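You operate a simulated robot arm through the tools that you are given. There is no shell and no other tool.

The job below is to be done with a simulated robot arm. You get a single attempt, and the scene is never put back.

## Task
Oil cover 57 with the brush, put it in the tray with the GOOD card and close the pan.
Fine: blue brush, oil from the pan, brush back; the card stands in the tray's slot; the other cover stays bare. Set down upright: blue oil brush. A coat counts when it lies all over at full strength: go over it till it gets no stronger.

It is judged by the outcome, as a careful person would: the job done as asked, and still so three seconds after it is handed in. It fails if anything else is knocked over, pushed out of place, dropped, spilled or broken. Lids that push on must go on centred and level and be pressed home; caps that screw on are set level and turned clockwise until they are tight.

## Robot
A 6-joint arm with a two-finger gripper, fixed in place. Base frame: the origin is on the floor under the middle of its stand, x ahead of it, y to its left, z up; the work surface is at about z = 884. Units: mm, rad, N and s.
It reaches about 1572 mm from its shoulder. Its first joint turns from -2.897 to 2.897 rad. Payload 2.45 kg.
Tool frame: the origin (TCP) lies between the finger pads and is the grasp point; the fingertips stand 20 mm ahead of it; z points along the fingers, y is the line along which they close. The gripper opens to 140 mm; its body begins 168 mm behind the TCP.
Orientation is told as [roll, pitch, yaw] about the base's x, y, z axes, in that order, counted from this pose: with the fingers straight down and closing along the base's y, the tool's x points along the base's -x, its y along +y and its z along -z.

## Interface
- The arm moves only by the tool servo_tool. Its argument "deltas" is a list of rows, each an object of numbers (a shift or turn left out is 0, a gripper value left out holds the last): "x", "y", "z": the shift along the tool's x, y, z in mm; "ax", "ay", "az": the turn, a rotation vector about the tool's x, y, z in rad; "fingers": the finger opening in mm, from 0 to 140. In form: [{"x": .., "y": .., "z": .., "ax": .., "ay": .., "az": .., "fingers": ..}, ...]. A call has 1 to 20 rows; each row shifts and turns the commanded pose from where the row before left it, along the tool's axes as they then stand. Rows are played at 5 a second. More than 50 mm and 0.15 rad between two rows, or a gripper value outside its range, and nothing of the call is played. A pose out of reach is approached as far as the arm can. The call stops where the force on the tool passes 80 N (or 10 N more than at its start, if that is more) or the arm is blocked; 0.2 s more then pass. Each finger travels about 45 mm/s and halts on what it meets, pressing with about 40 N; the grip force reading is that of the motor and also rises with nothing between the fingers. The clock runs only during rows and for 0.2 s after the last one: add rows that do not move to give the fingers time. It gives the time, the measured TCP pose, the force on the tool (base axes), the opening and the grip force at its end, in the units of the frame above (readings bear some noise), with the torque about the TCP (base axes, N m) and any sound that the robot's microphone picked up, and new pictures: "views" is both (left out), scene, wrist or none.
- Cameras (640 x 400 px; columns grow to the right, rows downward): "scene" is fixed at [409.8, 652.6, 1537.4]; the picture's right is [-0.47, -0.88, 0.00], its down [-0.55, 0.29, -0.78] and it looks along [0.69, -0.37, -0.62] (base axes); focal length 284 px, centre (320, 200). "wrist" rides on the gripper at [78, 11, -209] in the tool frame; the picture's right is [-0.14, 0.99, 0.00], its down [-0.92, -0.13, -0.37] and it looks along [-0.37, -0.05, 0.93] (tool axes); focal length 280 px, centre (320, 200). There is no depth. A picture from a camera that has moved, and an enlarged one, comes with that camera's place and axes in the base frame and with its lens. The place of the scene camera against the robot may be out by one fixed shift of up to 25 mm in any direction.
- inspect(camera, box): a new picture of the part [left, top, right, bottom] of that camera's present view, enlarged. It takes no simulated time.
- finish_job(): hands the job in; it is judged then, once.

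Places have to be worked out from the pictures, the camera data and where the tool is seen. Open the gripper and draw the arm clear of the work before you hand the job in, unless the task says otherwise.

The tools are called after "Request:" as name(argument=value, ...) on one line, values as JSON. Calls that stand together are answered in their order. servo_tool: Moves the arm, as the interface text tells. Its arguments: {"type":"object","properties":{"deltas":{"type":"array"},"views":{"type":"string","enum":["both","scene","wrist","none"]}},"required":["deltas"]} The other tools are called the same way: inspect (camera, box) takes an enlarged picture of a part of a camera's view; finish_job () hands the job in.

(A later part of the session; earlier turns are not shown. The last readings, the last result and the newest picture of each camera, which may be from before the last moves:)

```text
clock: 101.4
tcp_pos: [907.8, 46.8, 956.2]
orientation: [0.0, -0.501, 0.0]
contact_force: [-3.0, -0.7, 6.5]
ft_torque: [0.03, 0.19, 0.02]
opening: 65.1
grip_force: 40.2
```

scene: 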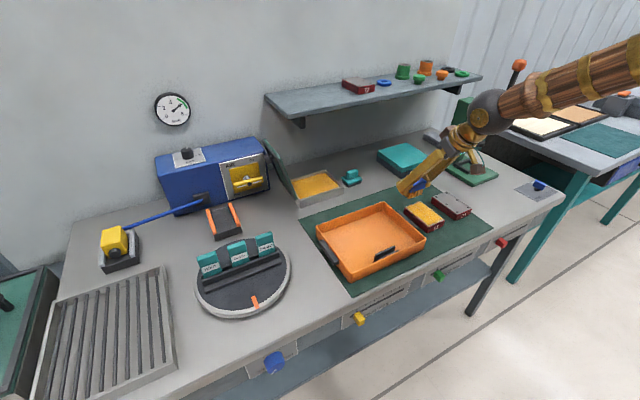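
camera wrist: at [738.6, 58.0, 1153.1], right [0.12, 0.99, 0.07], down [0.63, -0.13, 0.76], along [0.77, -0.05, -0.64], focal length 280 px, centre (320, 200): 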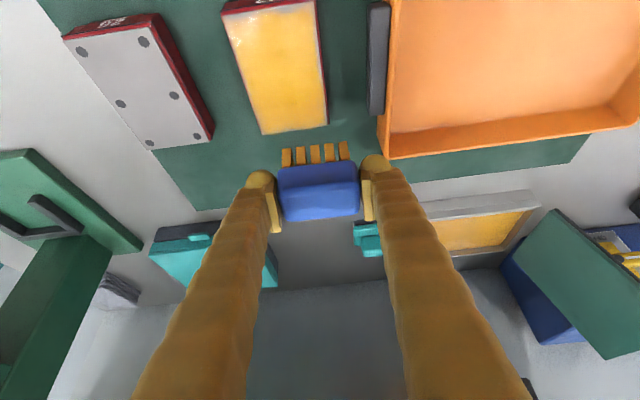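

Light contact at 6.5 N. I'll stroke along the +y edge toward the near end.

Request:
servo_tool(deltas=[{"x": 0.24, "z": 0.44}, {"x": 8.78, "z": -4.79}, {"x": 8.78, "z": -4.79}, {"x": 8.78, "z": -4.79}, {"x": 8.78, "z": -4.79}, {"x": 8.78, "z": -4.79}], views="wrist")

Request:
inspect(camera="wrist", box=[220, 60, 440, 198])

Request:
inspect(camera="scene", box=[400, 190, 455, 235])

```text
clock: 102.8
tcp_pos: [856.8, 46.3, 955.8]
orientation: [-0.002, -0.503, -0.001]
contact_force: [8.2, -0.3, 31.0]
ft_torque: [-0.17, -0.06, 0.04]
opening: 65.0
grip_force: 39.5
camera wrist: at [687.8, 57.9, 1103.4], right [0.12, 0.99, 0.07], down [0.63, -0.13, 0.77], along [0.77, -0.05, -0.64], focal length 280 px, centre (320, 200)
```

wrist: 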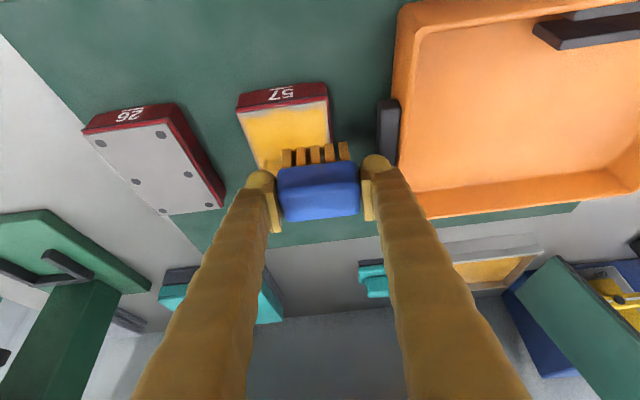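

```text
2.90 times, centred on (330, 129) of wrist
camera zoom: at [687.8, 57.9, 1103.4], right [0.12, 0.99, 0.07], down [0.63, -0.13, 0.77], along [0.77, -0.05, -0.64], focal length 813 px, centre (291, 406)
```

zoom: 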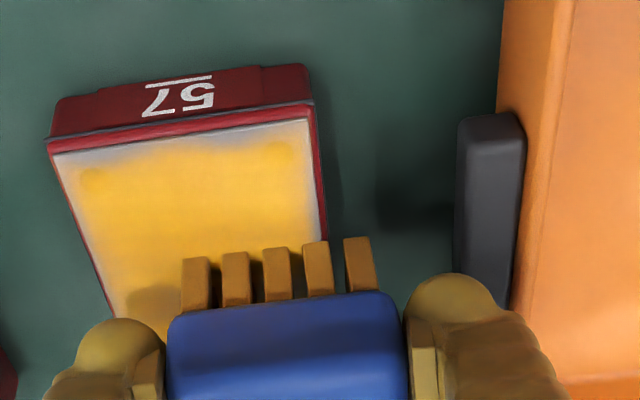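

```text
8.89 times, centred on (428, 212) of scene
camera zoom: at [409.8, 652.6, 1537.4], right [-0.47, -0.88, 0.0], down [-0.55, 0.29, -0.78], along [0.69, -0.37, -0.62], focal length 2524 px, centre (-636, 89)
```

zoom: 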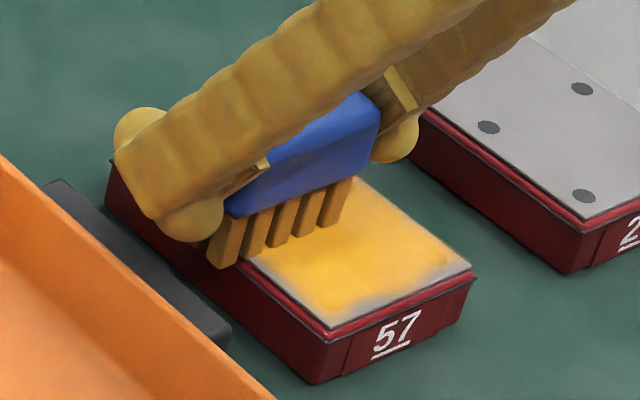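

The force rose to about 31 N, so I'll ease 0.8 mm and continue to the near +y corner.

Request:
servo_tool(deltas=[{"x": -0.4, "z": -0.7}, {"x": 8.78, "z": -4.79}, {"x": 8.78, "z": -4.79}, {"x": 8.78, "z": -4.79}, {"x": 8.78, "z": -4.79}, {"x": 8.78, "z": -4.79}, {"x": 4.4, "z": -2.4}], views="none")

Request:
servo_tool(deltas=[{"y": -5}, {"y": -5}, {"y": -5}, {"y": -5}, {"y": -5}, {"y": -5}, {"y": -5}], views="none")

```text
clock: 104.4
tcp_pos: [800.8, 44.8, 957.3]
orientation: [-0.001, -0.497, 0.0]
contact_force: [1.3, -0.3, -1.3]
ft_torque: [0.02, -0.03, 0.01]
opening: 64.8
grip_force: 40.1
```

```text
clock: 106.0
tcp_pos: [801.2, 9.9, 957.7]
orientation: [0.001, -0.501, -0.002]
contact_force: [0.6, 1.7, 0.5]
ft_torque: [0.06, -0.01, -0.02]
opening: 64.8
grip_force: 39.8
```

Contact was lost again as x decreased. The arm rides slightly higher near the front, which explains the pale near strip. I'll press down here and sweep across with verified contact.

Request:
servo_tool(deltas=[{"x": -1.7, "z": 3.6}, {"x": 0.5, "z": 0.88, "y": 3}, {"y": 3}], views="none")

```text
clock: 106.8
tcp_pos: [806.6, 15.9, 956.6]
orientation: [0.0, -0.503, 0.0]
contact_force: [2.2, -14.4, 43.4]
ft_torque: [-0.1, 0.16, 0.05]
opening: 65.2
grip_force: 39.5
```

The force jumped to 43 N, so I'll ease 1.3 mm and sweep toward +y.

Request:
servo_tool(deltas=[{"x": -0.62, "z": -1.14}, {"y": 5}, {"y": 5}, {"y": 5}], views="none")

Request:
servo_tool(deltas=[{"y": 5}, {"y": 5}, {"y": 5}], views="wrist")

Request:
inspect(camera="scene", box=[400, 190, 455, 235])

Request:
inspect(camera="wrist", box=[220, 80, 440, 218])

```text
clock: 107.8
tcp_pos: [803.9, 32.1, 955.2]
orientation: [-0.001, -0.498, 0.001]
contact_force: [1.8, -7.2, 24.0]
ft_torque: [0.03, 0.08, 0.0]
opening: 65.1
grip_force: 39.6
```

```text
clock: 108.6
tcp_pos: [805.7, 45.9, 954.4]
orientation: [0.0, -0.5, 0.0]
contact_force: [-0.9, -6.7, 29.4]
ft_torque: [-0.22, 0.16, 0.09]
opening: 65.3
grip_force: 40.4
camera wrist: at [636.1, 58.4, 1102.3], right [0.12, 0.99, 0.07], down [0.63, -0.13, 0.77], along [0.77, -0.05, -0.64], focal length 280 px, centre (320, 200)
```

wrist: 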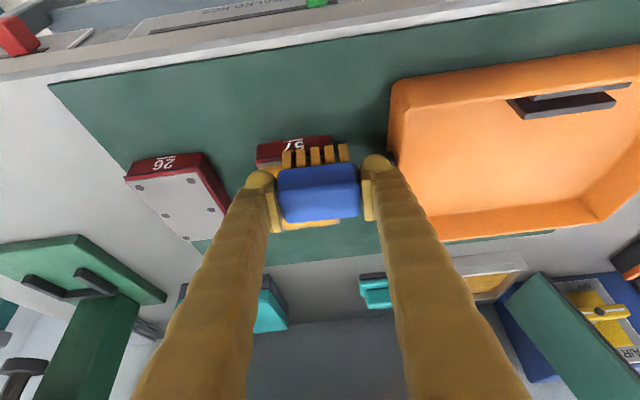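

```text
8.89 times, centred on (428, 212) of scene
camera zoom: at [409.8, 652.6, 1537.4], right [-0.47, -0.88, 0.0], down [-0.55, 0.29, -0.78], along [0.69, -0.37, -0.62], focal length 2524 px, centre (-636, 89)
```

zoom: 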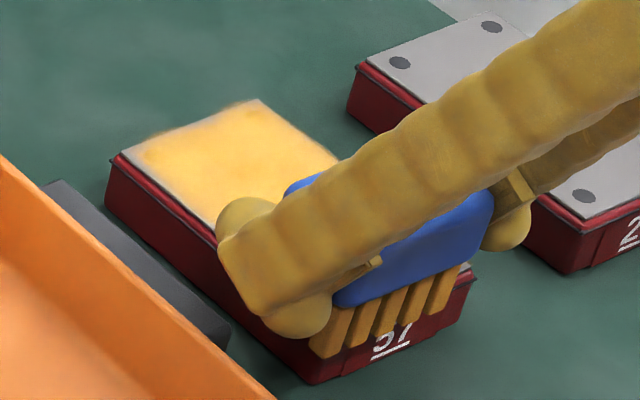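

```text
2.90 times, centred on (330, 149) of wrist
camera zoom: at [636.1, 58.4, 1102.3], right [0.12, 0.99, 0.07], down [0.63, -0.13, 0.77], along [0.77, -0.05, -0.64], focal length 813 px, centre (291, 348)
```

zoom: 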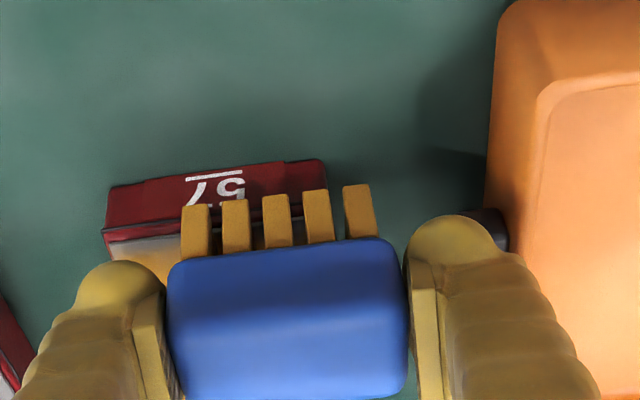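

Contact is good at 29 N. I'll stroke back outward along the +y edge, raising very slightly per step to keep the force steady.

Request:
servo_tool(deltas=[{"x": -0.3, "z": -0.5}, {"x": -8.86, "z": 4.64}, {"x": -8.86, "z": 4.64}, {"x": -8.86, "z": 4.64}, {"x": -8.86, "z": 4.64}, {"x": -8.86, "z": 4.64}], views="none")

Request:
servo_tool(deltas=[{"x": -8.86, "z": 4.64}, {"x": -8.86, "z": 4.64}, {"x": -8.86, "z": 4.64}, {"x": -8.86, "z": 4.64}, {"x": -8.86, "z": 4.64}], views="wrist")

Request:
inspect(camera="scene", box=[400, 190, 455, 235])

Request:
inspect(camera="wrist", box=[210, 0, 430, 138])

```text
clock: 110.0
tcp_pos: [854.9, 45.9, 955.3]
orientation: [0.0, -0.5, 0.0]
contact_force: [-1.5, 0.3, 5.7]
ft_torque: [0.11, 0.2, 0.06]
opening: 65.3
grip_force: 39.5
```

```text
clock: 111.2
tcp_pos: [905.7, 44.7, 960.4]
orientation: [0.0, -0.501, 0.002]
contact_force: [0.0, -0.2, -1.3]
ft_torque: [0.03, 0.01, 0.0]
opening: 65.2
grip_force: 40.1
camera wrist: at [736.8, 57.3, 1107.3], right [0.12, 0.99, 0.07], down [0.63, -0.13, 0.77], along [0.77, -0.05, -0.64], focal length 280 px, centre (320, 200)
```

wrist: 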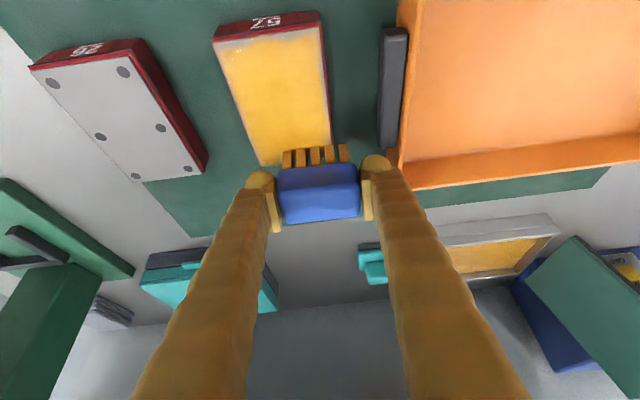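

```text
8.89 times, centred on (428, 212) of scene
camera zoom: at [409.8, 652.6, 1537.4], right [-0.47, -0.88, 0.0], down [-0.55, 0.29, -0.78], along [0.69, -0.37, -0.62], focal length 2524 px, centre (-636, 89)
```

zoom: 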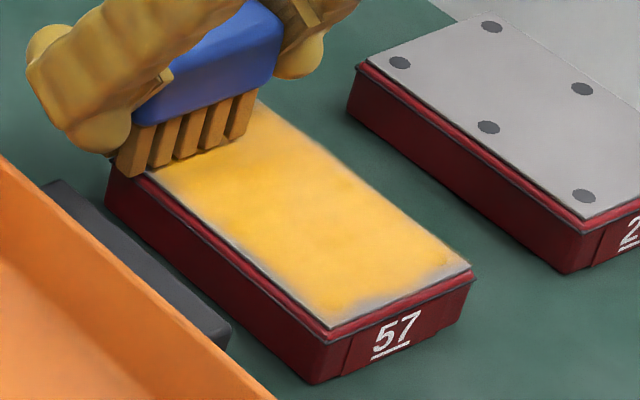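

```text
2.90 times, centred on (320, 69) of wrist
camera zoom: at [736.8, 57.3, 1107.3], right [0.12, 0.99, 0.07], down [0.63, -0.13, 0.77], along [0.77, -0.05, -0.64], focal length 813 px, centre (320, 580)
```

zoom: 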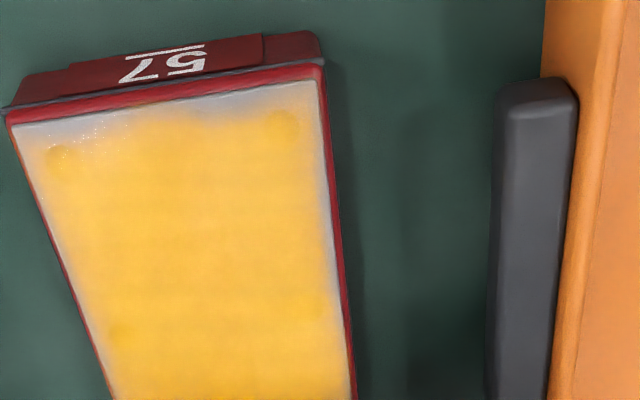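

Even with firm contact the outer feathering barely changes, and amber also spills just past the far edges. So part of the pale border looks like soft rendering rather than bare metal. I'll make systematic full-length passes with steady contact at several y positions, and see whether anything still gets stronger.

Request:
servo_tool(deltas=[{"y": -5}, {"y": -5, "x": 0.72, "z": 1.32}, {"x": 8.82, "z": -4.71}, {"x": 8.82, "z": -4.71}, {"x": 8.82, "z": -4.71}, {"x": 8.82, "z": -4.71}, {"x": 8.82, "z": -4.71}], views="none")

Request:
servo_tool(deltas=[{"x": 8.82, "z": -4.71}, {"x": 8.82, "z": -4.71}, {"x": 8.82, "z": -4.71}, {"x": 8.82, "z": -4.71}, {"x": 8.82, "z": -4.71}], views="none")

```text
clock: 112.8
tcp_pos: [856.1, 36.9, 957.0]
orientation: [0.0, -0.5, 0.0]
contact_force: [-0.9, 0.8, -1.3]
ft_torque: [0.0, -0.02, 0.03]
opening: 64.9
grip_force: 39.7
```

```text
clock: 114.0
tcp_pos: [805.2, 34.5, 955.6]
orientation: [0.0, -0.503, -0.001]
contact_force: [-0.1, -0.4, 3.7]
ft_torque: [0.09, -0.05, -0.04]
opening: 64.9
grip_force: 40.2
```

Contact was too light there. I'll lower 1.3 mm and stroke back outward at this y with checks.

Request:
servo_tool(deltas=[{"x": 0.62, "z": 1.14, "y": -3}, {"y": 3}], views="none")

Request:
servo_tool(deltas=[{"x": -8.82, "z": 4.71}, {"x": -8.82, "z": 4.71}, {"x": -8.82, "z": 4.71}, {"x": -8.82, "z": 4.71}, {"x": -8.82, "z": 4.71}], views="none")

Request:
servo_tool(deltas=[{"x": -8.78, "z": 4.79}, {"x": -8.78, "z": 4.79}, {"x": -8.78, "z": 4.79}, {"x": -8.78, "z": 4.79}, {"x": -8.78, "z": 4.79}], views="none")

```text
clock: 114.6
tcp_pos: [806.5, 35.3, 956.1]
orientation: [0.0, -0.498, 0.001]
contact_force: [-1.6, -4.9, 18.3]
ft_torque: [-0.02, 0.1, 0.05]
opening: 65.2
grip_force: 40.5
```

```text
clock: 115.8
tcp_pos: [856.2, 35.4, 955.8]
orientation: [-0.001, -0.499, 0.0]
contact_force: [-5.0, -0.2, 12.3]
ft_torque: [0.08, 0.39, 0.02]
opening: 64.9
grip_force: 39.6
```

```text
clock: 117.0
tcp_pos: [905.5, 35.5, 956.0]
orientation: [0.001, -0.499, 0.001]
contact_force: [-0.8, 1.3, 2.4]
ft_torque: [0.04, 0.08, 0.0]
opening: 65.2
grip_force: 40.5
```

Contact held well along that pass. Next pass: shift to y≈23, press slightly more, and stroke toward the near end.

Request:
servo_tool(deltas=[{"y": -6, "x": 0.4, "z": 0.75}, {"y": -6}, {"x": 8.8, "z": -4.75}, {"x": 8.8, "z": -4.75}, {"x": 8.8, "z": -4.75}, {"x": 8.8, "z": -4.75}, {"x": 8.8, "z": -4.75}], views="none")

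Request:
servo_tool(deltas=[{"x": 8.8, "z": -4.75}, {"x": 8.8, "z": -4.75}, {"x": 8.8, "z": -4.75}, {"x": 8.8, "z": -4.75}, {"x": 8.8, "z": -4.75}], views="none")

Request:
servo_tool(deltas=[{"y": -6}, {"y": -6}, {"x": -8.82, "z": 4.71}, {"x": -8.82, "z": 4.71}, {"x": -8.82, "z": 4.71}, {"x": -8.82, "z": 4.71}, {"x": -8.82, "z": 4.71}], views="none")

Request:
servo_tool(deltas=[{"x": -8.78, "z": 4.79}, {"x": -8.78, "z": 4.79}, {"x": -8.78, "z": 4.79}, {"x": -8.78, "z": 4.79}, {"x": -8.78, "z": 4.79}], views="wrist")

Request:
inspect(camera="scene", box=[400, 190, 455, 235])

Request:
inspect(camera="wrist", box=[210, 0, 430, 138])

```text
clock: 118.6
tcp_pos: [856.0, 22.6, 954.8]
orientation: [0.001, -0.501, -0.001]
contact_force: [8.5, -0.8, 36.9]
ft_torque: [-0.03, 0.05, -0.01]
opening: 65.1
grip_force: 39.7
```

```text
clock: 119.8
tcp_pos: [805.3, 24.1, 954.1]
orientation: [-0.001, -0.498, 0.001]
contact_force: [4.6, -2.2, 17.1]
ft_torque: [0.03, -0.08, -0.02]
opening: 65.3
grip_force: 40.1
```

```text
clock: 121.4
tcp_pos: [854.6, 12.2, 954.0]
orientation: [0.001, -0.5, 0.0]
contact_force: [-1.8, -0.1, 2.1]
ft_torque: [-0.06, 0.12, -0.01]
opening: 65.4
grip_force: 40.6
```

```text
clock: 122.6
tcp_pos: [905.1, 11.7, 955.7]
orientation: [0.001, -0.5, 0.002]
contact_force: [0.4, 0.1, -1.4]
ft_torque: [-0.03, -0.01, 0.0]
opening: 65.3
grip_force: 39.6
camera wrist: at [735.9, 23.9, 1103.1], right [0.12, 0.99, 0.07], down [0.63, -0.13, 0.76], along [0.77, -0.05, -0.64], focal length 280 px, centre (320, 200)
```

wrist: 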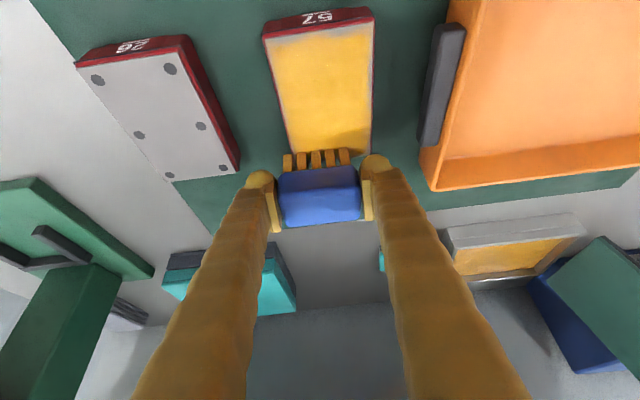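

```text
8.89 times, centred on (428, 212) of scene
camera zoom: at [409.8, 652.6, 1537.4], right [-0.47, -0.88, 0.0], down [-0.55, 0.29, -0.78], along [0.69, -0.37, -0.62], focal length 2524 px, centre (-636, 89)
```

zoom: 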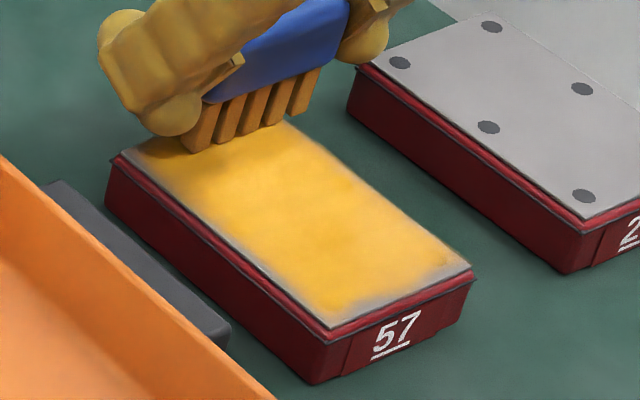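

```text
2.90 times, centred on (320, 69) of wrist
camera zoom: at [735.9, 23.9, 1103.1], right [0.12, 0.99, 0.07], down [0.63, -0.13, 0.76], along [0.77, -0.05, -0.64], focal length 813 px, centre (320, 580)
```

zoom: 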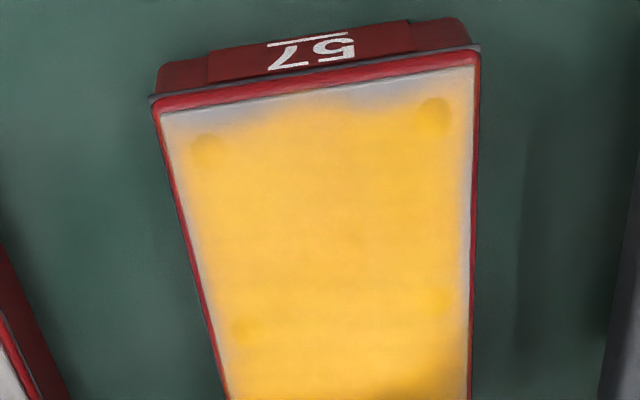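

The interior is uniform now and the soft border is an even 4–5 mm all around, with no further change from passes. The last pass lost contact at the far end, so I'll press there and sweep across the far edge too.

Request:
servo_tool(deltas=[{"x": 0.9, "z": 1.6, "y": 3}, {"y": 4}, {"y": -4}], views="none")

```text
clock: 123.4
tcp_pos: [905.2, 15.4, 953.9]
orientation: [0.0, -0.5, -0.001]
contact_force: [0.9, 2.3, 7.1]
ft_torque: [0.05, 0.08, -0.04]
opening: 64.8
grip_force: 39.8
```

Request:
servo_tool(deltas=[{"x": 0.3, "z": 0.5, "y": 4}, {"y": 5}, {"y": 5}, {"y": 5}, {"y": 5}, {"y": 5}], views="none")

Request:
servo_tool(deltas=[{"y": -5}, {"y": -5}, {"y": -5}, {"y": -5}, {"y": -5}, {"y": -5}, {"y": -4}], views="none")

Request:
servo_tool(deltas=[{"x": 8.82, "z": -4.71}, {"x": 8.82, "z": -4.71}, {"x": 8.82, "z": -4.71}, {"x": 8.82, "z": -4.71}, {"x": 8.82, "z": -4.71}], views="none")

Request:
servo_tool(deltas=[{"x": 8.82, "z": -4.71}, {"x": 8.82, "z": -4.71}, {"x": 8.82, "z": -4.71}, {"x": 8.82, "z": -4.71}, {"x": 8.82, "z": -4.71}], views="none")

```text
clock: 124.8
tcp_pos: [906.2, 44.4, 953.7]
orientation: [0.0, -0.502, 0.0]
contact_force: [0.2, -13.1, 43.4]
ft_torque: [-0.13, 0.47, 0.13]
opening: 65.0
grip_force: 39.9
```

```text
clock: 126.4
tcp_pos: [903.5, 10.2, 953.1]
orientation: [0.003, -0.501, 0.0]
contact_force: [2.3, 14.6, 46.3]
ft_torque: [0.01, 0.49, -0.15]
opening: 65.0
grip_force: 39.6
```

```text
clock: 127.6
tcp_pos: [855.4, 10.1, 951.5]
orientation: [0.0, -0.5, 0.001]
contact_force: [8.6, -1.0, 31.7]
ft_torque: [-0.11, -0.05, -0.02]
opening: 65.6
grip_force: 40.0
```

```text
clock: 128.8
tcp_pos: [805.0, 10.1, 950.7]
orientation: [0.002, -0.499, 0.001]
contact_force: [6.5, -1.5, 21.7]
ft_torque: [0.0, -0.15, -0.03]
opening: 65.4
grip_force: 40.0
```

Contact was firm on all of those. Now I'll sweep across the near edge once more with contact, then lift off and look.

Request:
servo_tool(deltas=[{"x": 2.5, "z": -1.4, "y": 5}, {"y": 5}, {"y": 5}, {"y": 5}, {"y": 5}, {"y": 5}, {"y": 5}], views="none")

Request:
servo_tool(deltas=[{"x": -9.6, "z": -17.55}, {"x": -9.6, "z": -17.55}, {"x": -9.6, "z": -17.55}, {"x": -40, "z": 21.85}, {"x": -40, "z": 21.85}, {"x": -40, "z": 21.85, "y": -6}, {"x": -40, "z": 21.85, "y": -6}, {}], views="both")

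Request:
inspect(camera="scene", box=[400, 190, 455, 235])

Request:
inspect(camera="wrist", box=[220, 0, 420, 125])

```text
clock: 130.4
tcp_pos: [803.7, 45.8, 950.3]
orientation: [-0.002, -0.498, 0.001]
contact_force: [-1.3, -0.7, 2.4]
ft_torque: [-0.06, 0.08, -0.02]
opening: 65.7
grip_force: 39.9
```

```text
clock: 132.2
tcp_pos: [985.0, 32.1, 1008.9]
orientation: [0.0, -0.498, -0.001]
contact_force: [0.3, -0.4, -1.4]
ft_torque: [-0.02, 0.03, -0.02]
opening: 65.8
grip_force: 40.1
camera wrist: at [815.5, 43.4, 1156.5], right [0.12, 0.99, 0.07], down [0.63, -0.13, 0.76], along [0.77, -0.05, -0.64], focal length 280 px, centre (320, 200)
```

scene: 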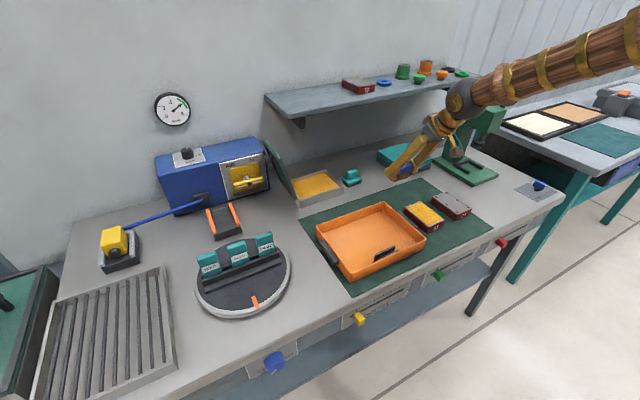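
wrist: 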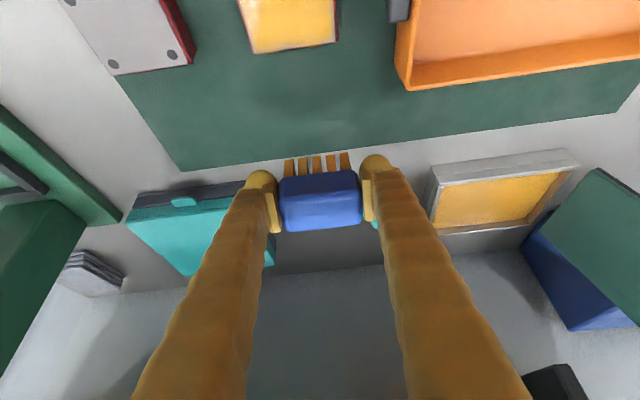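

```text
8.89 times, centred on (428, 212) of scene
camera zoom: at [409.8, 652.6, 1537.4], right [-0.47, -0.88, 0.0], down [-0.55, 0.29, -0.78], along [0.69, -0.37, -0.62], focal length 2524 px, centre (-636, 89)
```

zoom: 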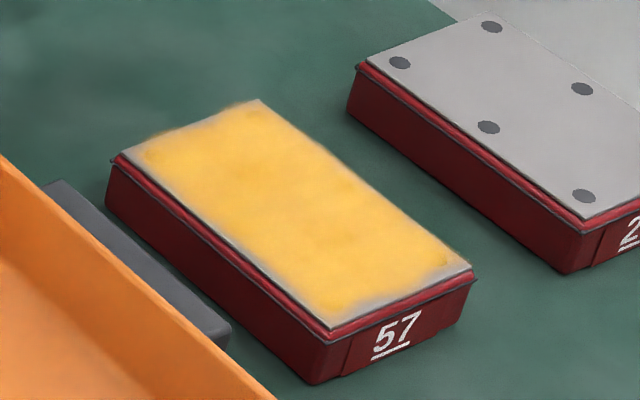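

```text
3.20 times, centred on (320, 62) of wrist
camera zoom: at [815.5, 43.4, 1156.5], right [0.12, 0.99, 0.07], down [0.63, -0.13, 0.76], along [0.77, -0.05, -0.64], focal length 897 px, centre (320, 640)
```

zoom: 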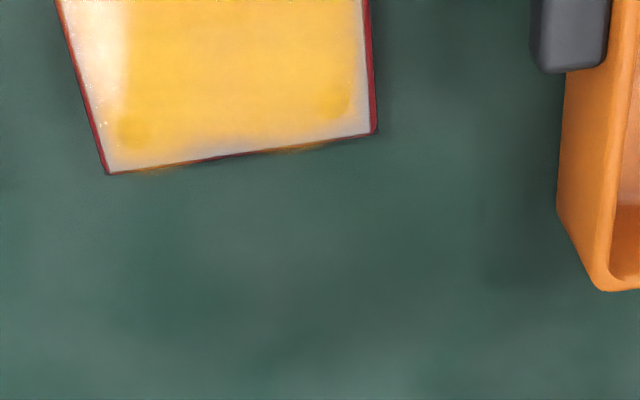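

Nothing is visibly getting stronger now. To judge the border properly, I'll straighten the tool so the wrist camera looks almost straight down on the whole cover top, keeping the brush high.

Request:
servo_tool(deltas=[{"x": 37.3, "z": -20.4}, {"x": 37.3, "z": -20.4}, {"ay": 0.125, "z": -15}, {"ay": 0.125, "z": -15}, {"ay": 0.125}, {"ay": 0.125}, {}], views="wrist")

Request:
inspect(camera="wrist", box=[240, 40, 400, 140])

```text
clock: 133.8
tcp_pos: [888.0, 32.7, 1038.1]
orientation: [-0.001, 0.002, 0.0]
contact_force: [1.4, 0.1, -0.6]
ft_torque: [0.01, -0.01, -0.01]
opening: 65.6
grip_force: 39.4
camera wrist: at [809.7, 44.2, 1248.0], right [0.14, 0.99, 0.0], down [0.92, -0.13, 0.37], along [0.36, -0.05, -0.93], focal length 280 px, centre (320, 200)
```

wrist: 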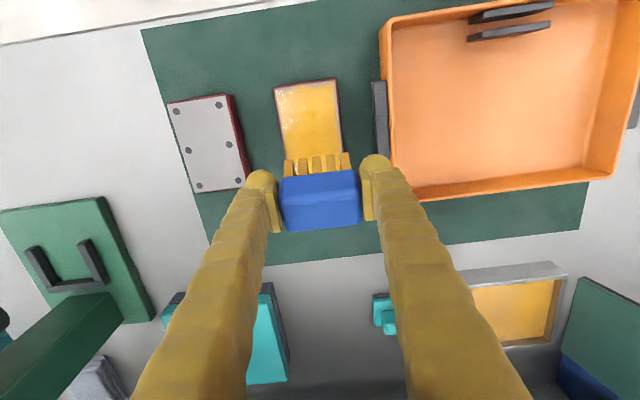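

```text
4.00 times, centred on (320, 90) of wrist
camera zoom: at [809.7, 44.2, 1248.0], right [0.14, 0.99, 0.0], down [0.92, -0.13, 0.37], along [0.36, -0.05, -0.93], focal length 1122 px, centre (320, 640)
```

zoom: 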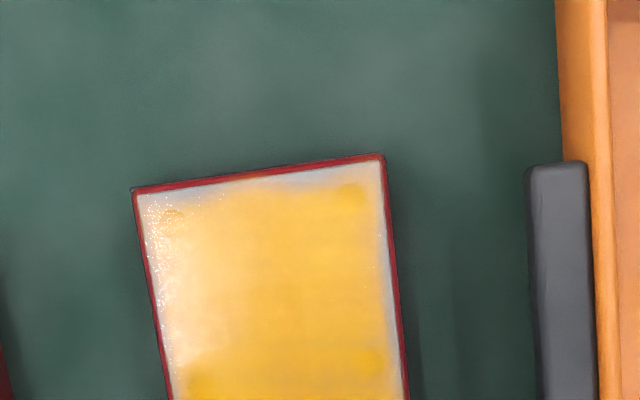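

Seen from straight above, the coat is uniform, with only a thin, even soft border on all sides that no further passes change. I judge it full strength. I'll re-tilt the tool and carry the brush back to its home spot.

Request:
servo_tool(deltas=[{"ay": -0.125}, {"ay": -0.125}, {"ay": -0.125}, {"ay": -0.125}, {"x": 13.4, "z": 24.6}, {"x": -38.4, "z": 21.0, "y": -3}, {"x": -38.4, "z": 21.0, "y": -3}, {"x": -38.4, "z": 21.0, "y": -3}, {"x": -38.4, "z": 21.0, "y": -3}, {"x": -38.4, "z": 21.0, "y": -3}, {"x": -38.4, "z": 21.0, "y": -3}, {}], views="both")

Request:
inspect(camera="wrist", box=[230, 90, 430, 215])

Request:
inspect(camera="scene", box=[402, 195, 450, 231])

```text
clock: 136.4
tcp_pos: [1149.1, 14.6, 1011.4]
orientation: [0.001, -0.499, 0.001]
contact_force: [1.1, -0.1, -0.9]
ft_torque: [0.02, 0.01, 0.01]
opening: 65.3
grip_force: 40.0
camera wrist: at [980.8, 26.7, 1159.0], right [0.12, 0.99, 0.07], down [0.63, -0.13, 0.76], along [0.77, -0.05, -0.64], focal length 280 px, centre (320, 200)
```

scene: 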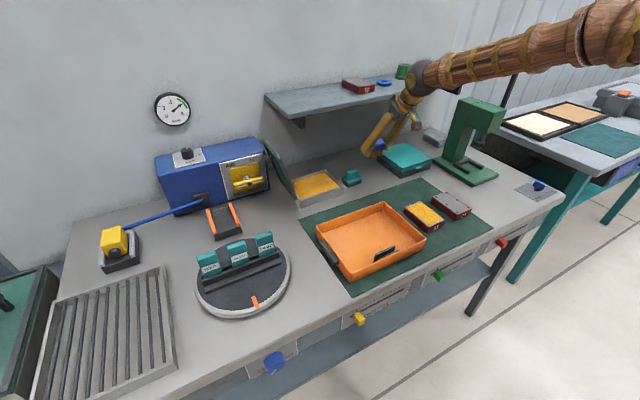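
wrist: 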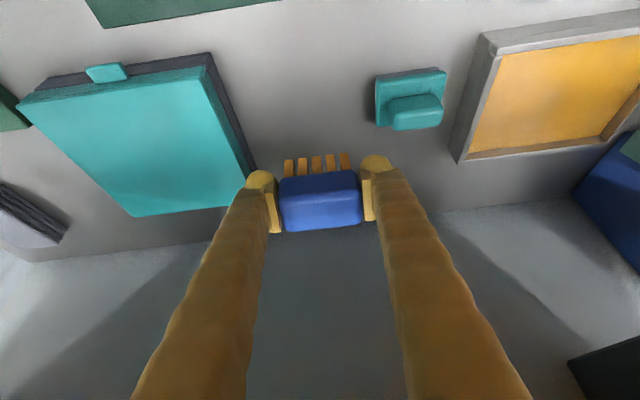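

```text
3.20 times, centred on (330, 152) of wrist
camera zoom: at [980.8, 26.7, 1159.0], right [0.12, 0.99, 0.07], down [0.63, -0.13, 0.76], along [0.77, -0.05, -0.64], focal length 897 px, centre (288, 352)
```

zoom: 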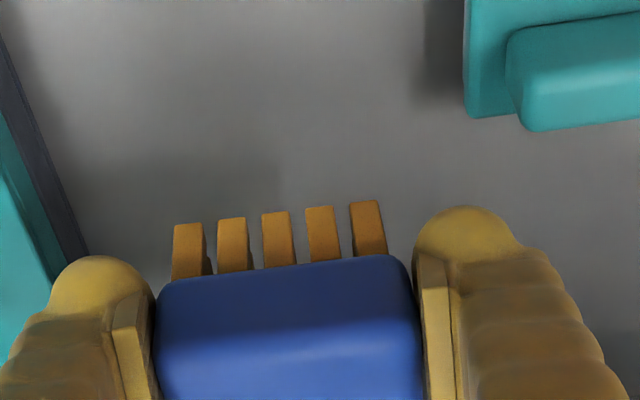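

```text
11.11 times, centred on (426, 213) of scene
camera zoom: at [409.8, 652.6, 1537.4], right [-0.47, -0.88, 0.0], down [-0.55, 0.29, -0.78], along [0.69, -0.37, -0.62], focal length 3155 px, centre (-858, 56)
```

zoom: 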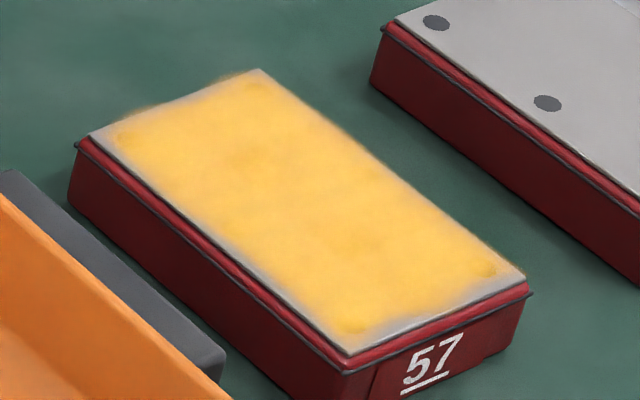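

Comparing with the earlier identical zoom, the coat has not grown any stronger, so it's done. I'll lower the brush onto its home spot.

Request:
servo_tool(deltas=[{"x": -1.76, "z": 0.96}, {"x": 7.96, "z": 14.57}, {"x": 7.96, "z": 14.57}, {"x": 7.96, "z": 14.57}, {"x": 7.96, "z": 14.57}, {"x": 7.96, "z": 14.57}, {}], views="none")

Request:
servo_tool(deltas=[{"x": 1.44, "z": 2.63}, {"x": 0.96, "z": 1.76}, {}], views="none")

```text
clock: 138.0
tcp_pos: [1150.7, 16.5, 927.2]
orientation: [0.001, -0.501, 0.001]
contact_force: [0.2, -0.4, -0.7]
ft_torque: [0.0, -0.01, 0.0]
opening: 65.2
grip_force: 39.8
```

```text
clock: 138.8
tcp_pos: [1151.1, 16.6, 922.8]
orientation: [0.0, -0.498, -0.001]
contact_force: [0.3, 0.2, -1.3]
ft_torque: [-0.01, 0.01, 0.0]
opening: 65.3
grip_force: 39.4
```

Request:
servo_tool(deltas=[{"x": 0.96, "z": 1.76, "y": -1.5}, {"x": 0.72, "z": 1.32}, {}], views="none")

```text
clock: 139.6
tcp_pos: [1151.9, 14.3, 919.8]
orientation: [0.001, -0.502, -0.001]
contact_force: [0.4, 3.8, 17.8]
ft_torque: [0.23, 0.16, -0.02]
opening: 65.6
grip_force: 39.5
```

The bristles rest on the table with 18 N. I'll ease up slightly and release, opening only to 69 so as not to touch the teal pad.

Request:
servo_tool(deltas=[{"x": -0.3, "z": -0.5}, {"fingers": 69}, {}, {}], views="both")

Request:
inspect(camera="wrist", box=[230, 90, 430, 215])

Request:
inspect(camera="scene", box=[340, 130, 420, 190])

```text
clock: 140.6
tcp_pos: [1152.7, 13.7, 917.5]
orientation: [0.001, -0.499, 0.0]
contact_force: [0.4, -0.6, 0.3]
ft_torque: [0.02, 0.01, 0.02]
opening: 69.1
grip_force: 0.2
camera wrist: at [982.8, 25.7, 1065.5], right [0.12, 0.99, 0.07], down [0.63, -0.13, 0.76], along [0.77, -0.05, -0.64], focal length 280 px, centre (320, 200)
```

scene: 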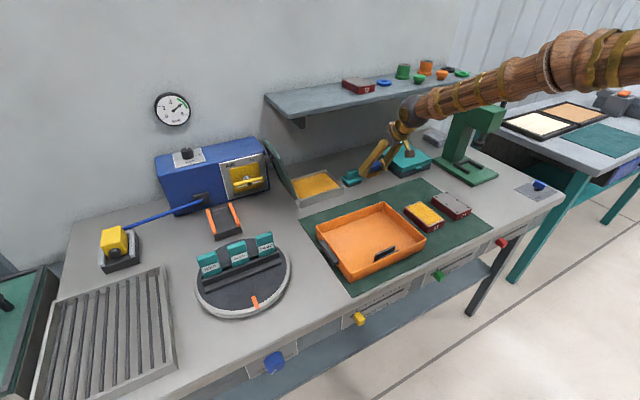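
wrist: 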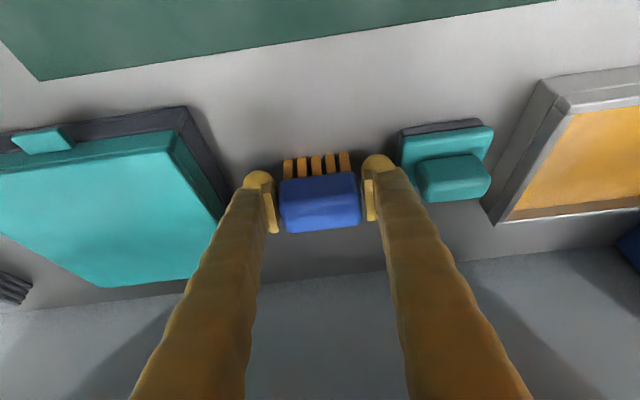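

```text
3.20 times, centred on (330, 152) of wrist
camera zoom: at [982.8, 25.7, 1065.5], right [0.12, 0.99, 0.07], down [0.63, -0.13, 0.76], along [0.77, -0.05, -0.64], focal length 897 px, centre (288, 352)
```

zoom: 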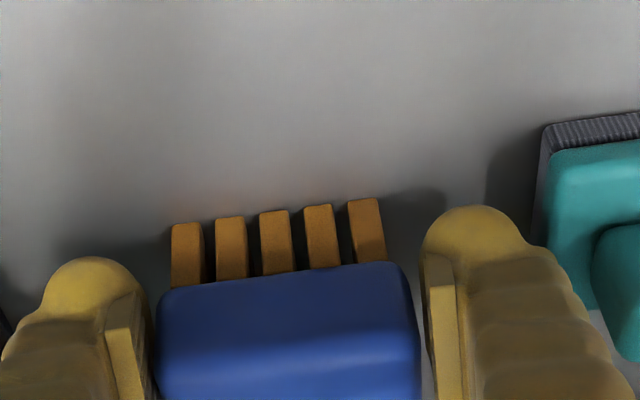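

```text
6.67 times, centred on (380, 160) of scene
camera zoom: at [409.8, 652.6, 1537.4], right [-0.47, -0.88, 0.0], down [-0.55, 0.29, -0.78], along [0.69, -0.37, -0.62], focal length 1893 px, centre (-80, 467)
```

zoom: 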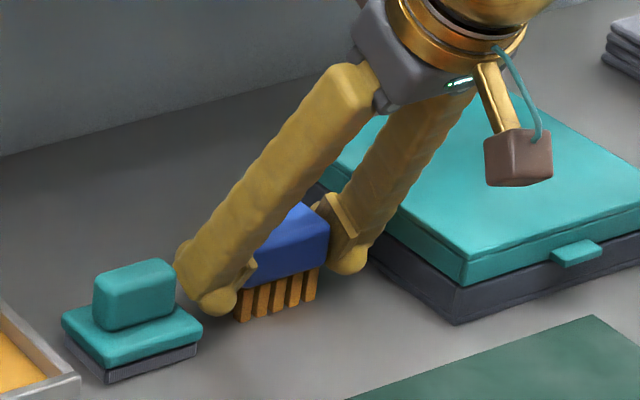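

The brush stands flat but about 8 mm beyond its original front line. I'll nudge it back: grip, lift 6 mm, move 8 mm toward the robot, and set it down.

Request:
servo_tool(deltas=[{"fingers": 60}, {"fingers": 50}, {}, {"x": -2.88, "z": -5.27}, {"x": 7.02, "z": -3.83, "y": 1.5}, {"x": 1.44, "z": 2.63}, {"x": 0.96, "z": 1.76}, {}], views="none")

```text
clock: 142.4
tcp_pos: [1143.8, 14.6, 921.9]
orientation: [0.001, -0.499, 0.001]
contact_force: [-1.2, -0.4, -0.9]
ft_torque: [-0.01, 0.02, 0.02]
opening: 65.4
grip_force: 40.0
```

Request:
servo_tool(deltas=[{"x": 0.72, "z": 1.32}, {"x": 0.48, "z": 0.88}, {}], views="none")

```text
clock: 143.2
tcp_pos: [1143.6, 15.6, 918.7]
orientation: [-0.001, -0.501, 0.0]
contact_force: [-2.3, 0.4, 9.6]
ft_torque: [0.01, 0.06, 0.02]
opening: 65.5
grip_force: 39.8
```

The brush is on the table with 10 N. I'll release, then withdraw straight back along the finger direction.

Request:
servo_tool(deltas=[{"fingers": 69}, {}, {}, {"z": -15}, {"z": -20}, {"z": -30}, {"z": -40}, {"z": -40}, {}], views="both")

Request:
inspect(camera="wrist", box=[250, 90, 430, 215])

Request:
inspect(camera="scene", box=[330, 130, 420, 195])

```text
clock: 145.2
tcp_pos: [1069.7, 15.2, 1046.4]
orientation: [-0.001, -0.498, 0.0]
contact_force: [0.2, -0.3, -0.2]
ft_torque: [0.02, -0.01, 0.0]
opening: 68.9
grip_force: 0.0
camera wrist: at [901.1, 26.8, 1193.0], right [0.12, 0.99, 0.07], down [0.63, -0.13, 0.76], along [0.77, -0.05, -0.64], focal length 280 px, centre (320, 200)
```

scene: 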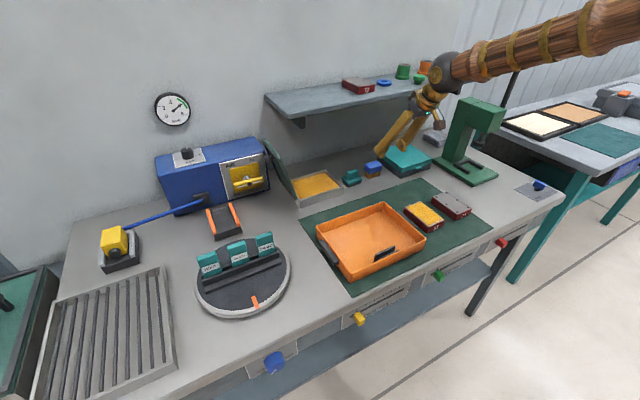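
wrist: 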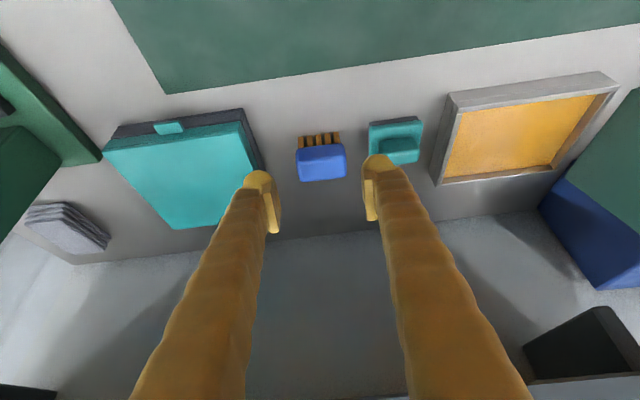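

```text
3.20 times, centred on (340, 152) of wrist
camera zoom: at [901.1, 26.8, 1193.0], right [0.12, 0.99, 0.07], down [0.63, -0.13, 0.76], along [0.77, -0.05, -0.64], focal length 897 px, centre (256, 352)
```

zoom: 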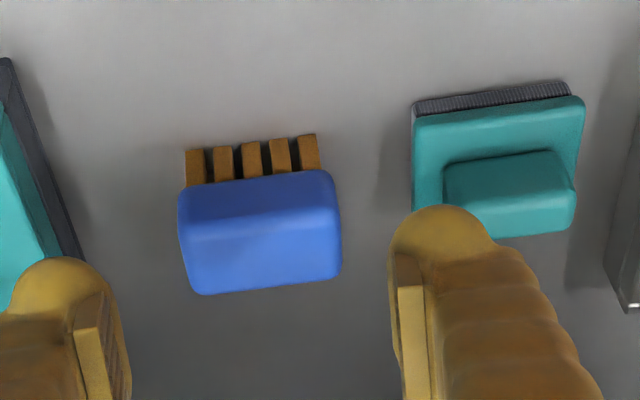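

```text
6.15 times, centred on (375, 162) of scene
camera zoom: at [409.8, 652.6, 1537.4], right [-0.47, -0.88, 0.0], down [-0.55, 0.29, -0.78], along [0.69, -0.37, -0.62], focal length 1747 px, centre (-18, 431)
```

zoom: 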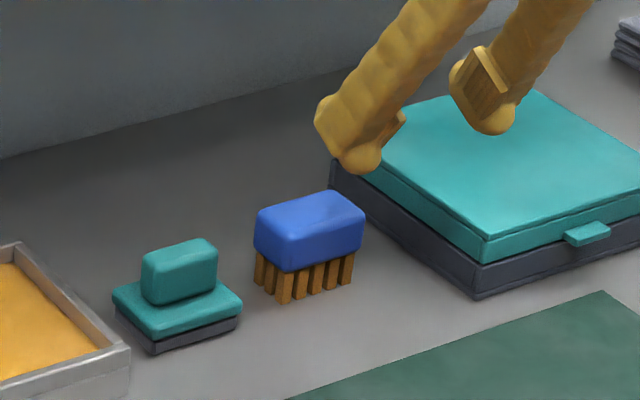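

The brush is back upright at its home spot. Now I'll retreat, straighten the tool and open the gripper, and view the cover and tray from above to plan the pick and place.

Request:
servo_tool(deltas=[{"x": 40, "z": -30, "fingers": 140}, {"x": 40, "z": -30}, {"x": 40, "z": -30}, {"ay": 0.125, "x": 30, "y": 15}, {"ay": 0.125, "x": 30, "y": 15}, {"ay": 0.125, "x": 30, "y": 15}, {"ay": 0.125, "x": 30, "y": 15}, {}], views="wrist")

```text
clock: 147.0
tcp_pos: [813.2, 76.4, 1028.5]
orientation: [-0.001, 0.0, 0.0]
contact_force: [-0.3, 0.5, 0.1]
ft_torque: [0.02, -0.02, 0.01]
opening: 139.7
grip_force: 0.1
camera wrist: at [734.9, 87.8, 1238.9], right [0.14, 0.99, 0.0], down [0.92, -0.13, 0.37], along [0.36, -0.05, -0.93], focal length 280 px, centre (320, 200)
```

wrist: 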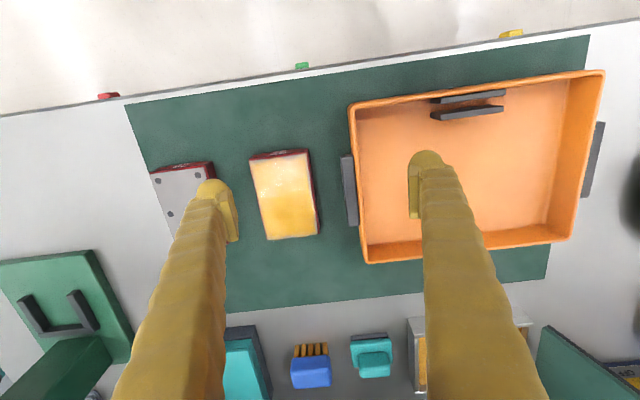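

I have a good view of the tray and the cover. I'll zoom to measure the tray walls and slot and the cover's edges.

Request:
inspect(camera="wrist", box=[330, 60, 620, 270])

Request:
inspect(camera="wrist", box=[230, 130, 370, 260])

Request:
inspect(camera="wrist", box=[410, 70, 530, 145])

```text
1.90 times, centred on (475, 165) of wrist
camera zoom: at [734.9, 87.8, 1238.9], right [0.14, 0.99, 0.0], down [0.92, -0.13, 0.37], along [0.36, -0.05, -0.93], focal length 534 px, centre (25, 267)
```

zoom: 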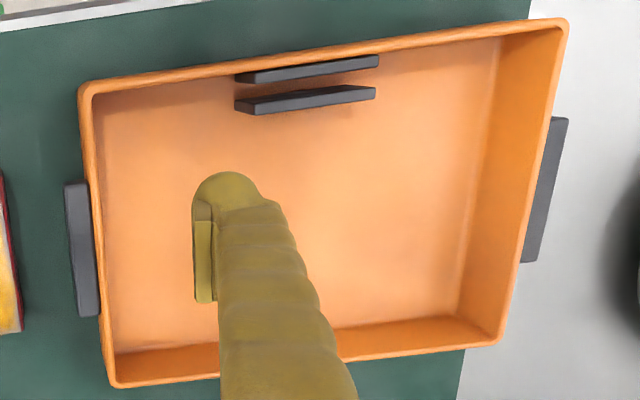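

```text
3.08 times, centred on (300, 195) of wrist
camera zoom: at [734.9, 87.8, 1238.9], right [0.14, 0.99, 0.0], down [0.92, -0.13, 0.37], along [0.36, -0.05, -0.93], focal length 863 px, centre (382, 215)
```

zoom: 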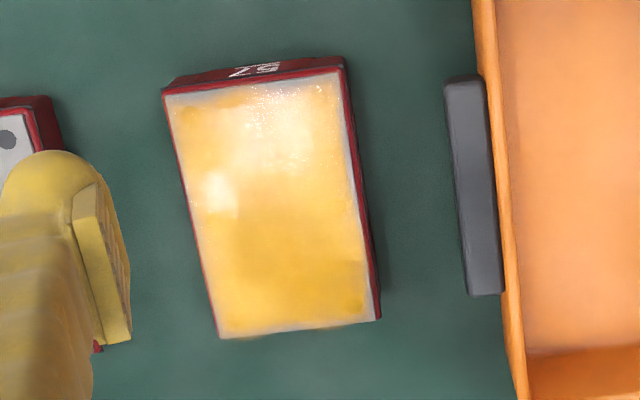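

```text
5.33 times, centred on (470, 108) of wrist
camera zoom: at [734.9, 87.8, 1238.9], right [0.14, 0.99, 0.0], down [0.92, -0.13, 0.37], along [0.36, -0.05, -0.93], focal length 1495 px, centre (-480, 693)
```

zoom: 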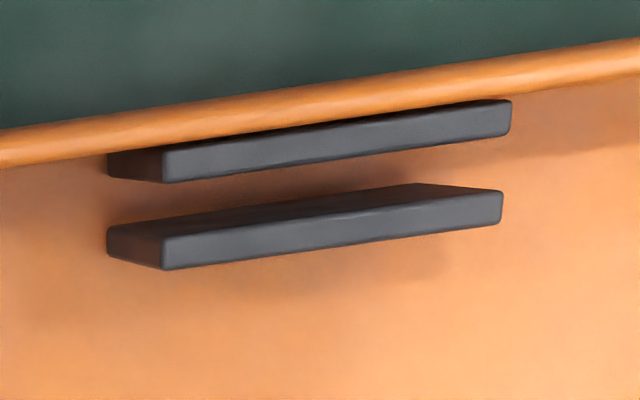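

Measured: the cover top spans x 800–906 and y -5 to 63. The tray's interior is about x 761–944, y 124–368. The slot is centred at about (773, 251) with a gap of roughly 11 mm. The tray handle leaves no room for fingers along y, so I'll grip the cover along its length by yawing the tool 90°.

Request:
servo_tool(deltas=[{"x": -20, "y": -24, "z": -10}, {"x": -19.7, "y": -23.8, "z": -10}, {"az": -0.15}, {"az": -0.15}, {"az": -0.15}, {"az": -0.15}, {"az": -0.15}, {"az": -0.15}, {"az": -0.15}, {"az": -0.15}, {"az": -0.15}, {"az": -0.15}, {"az": -0.0708}, {}], views="both")

```text
clock: 150.0
tcp_pos: [852.7, 27.8, 1049.1]
orientation: [0.0, 0.001, 1.572]
contact_force: [0.3, -0.1, 0.2]
ft_torque: [0.03, 0.0, -0.04]
opening: 139.9
grip_force: 0.1
camera wrist: at [842.2, -49.9, 1259.5], right [-0.99, 0.14, 0.0], down [0.13, 0.92, 0.37], along [0.05, 0.37, -0.93], focal length 280 px, centre (320, 200)
```

scene: 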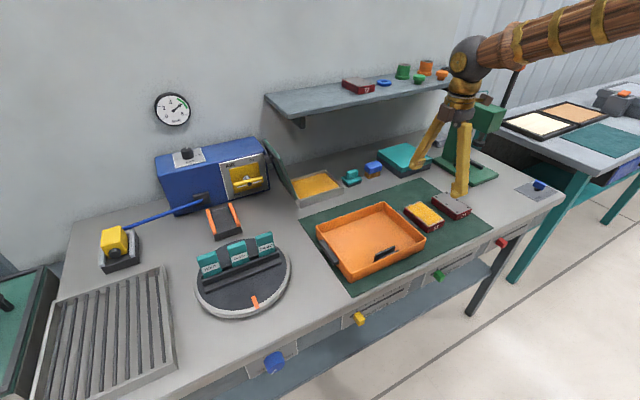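
wrist: 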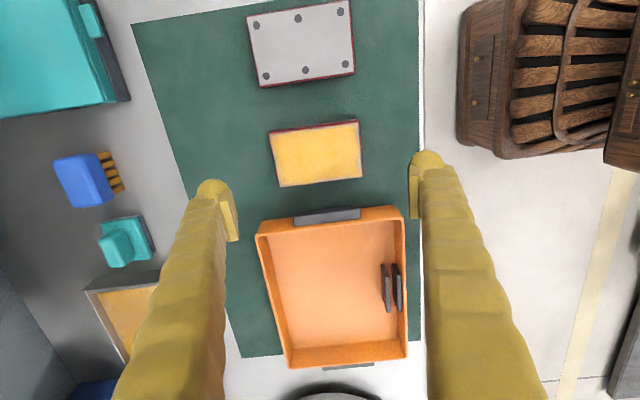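

The tool is yawed 90° and above cover 57. I'll zoom here for another angle on the coat and to verify the cover's position between the fingers.

Request:
inspect(camera="wrist", box=[255, 105, 375, 195])

Request:
inspect(camera="wrist", box=[245, 190, 425, 375])

```text
4.44 times, centred on (315, 150) of wrist
camera zoom: at [842.2, -49.9, 1259.5], right [-0.99, 0.14, 0.0], down [0.13, 0.92, 0.37], along [0.05, 0.37, -0.93], focal length 1246 px, centre (342, 422)
```

zoom: 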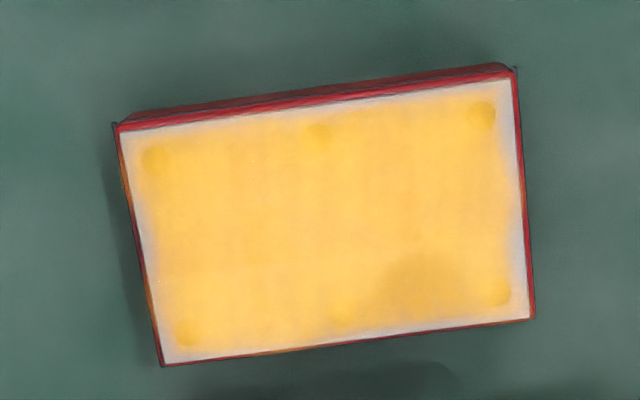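

```text
2.16 times, centred on (335, 282) of wrist
camera zoom: at [842.2, -49.9, 1259.5], right [-0.99, 0.14, 0.0], down [0.13, 0.92, 0.37], along [0.05, 0.37, -0.93], focal length 606 px, centre (288, 22)
```

zoom: 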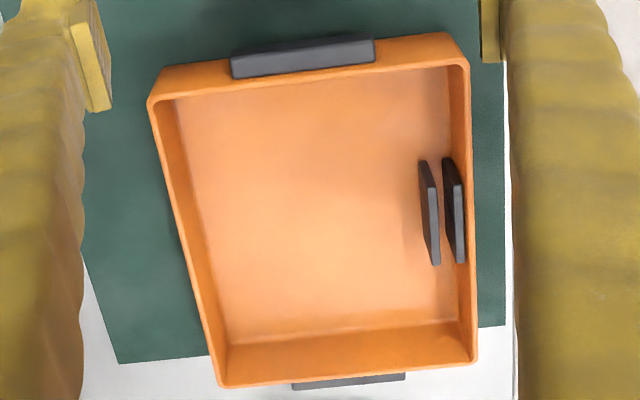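

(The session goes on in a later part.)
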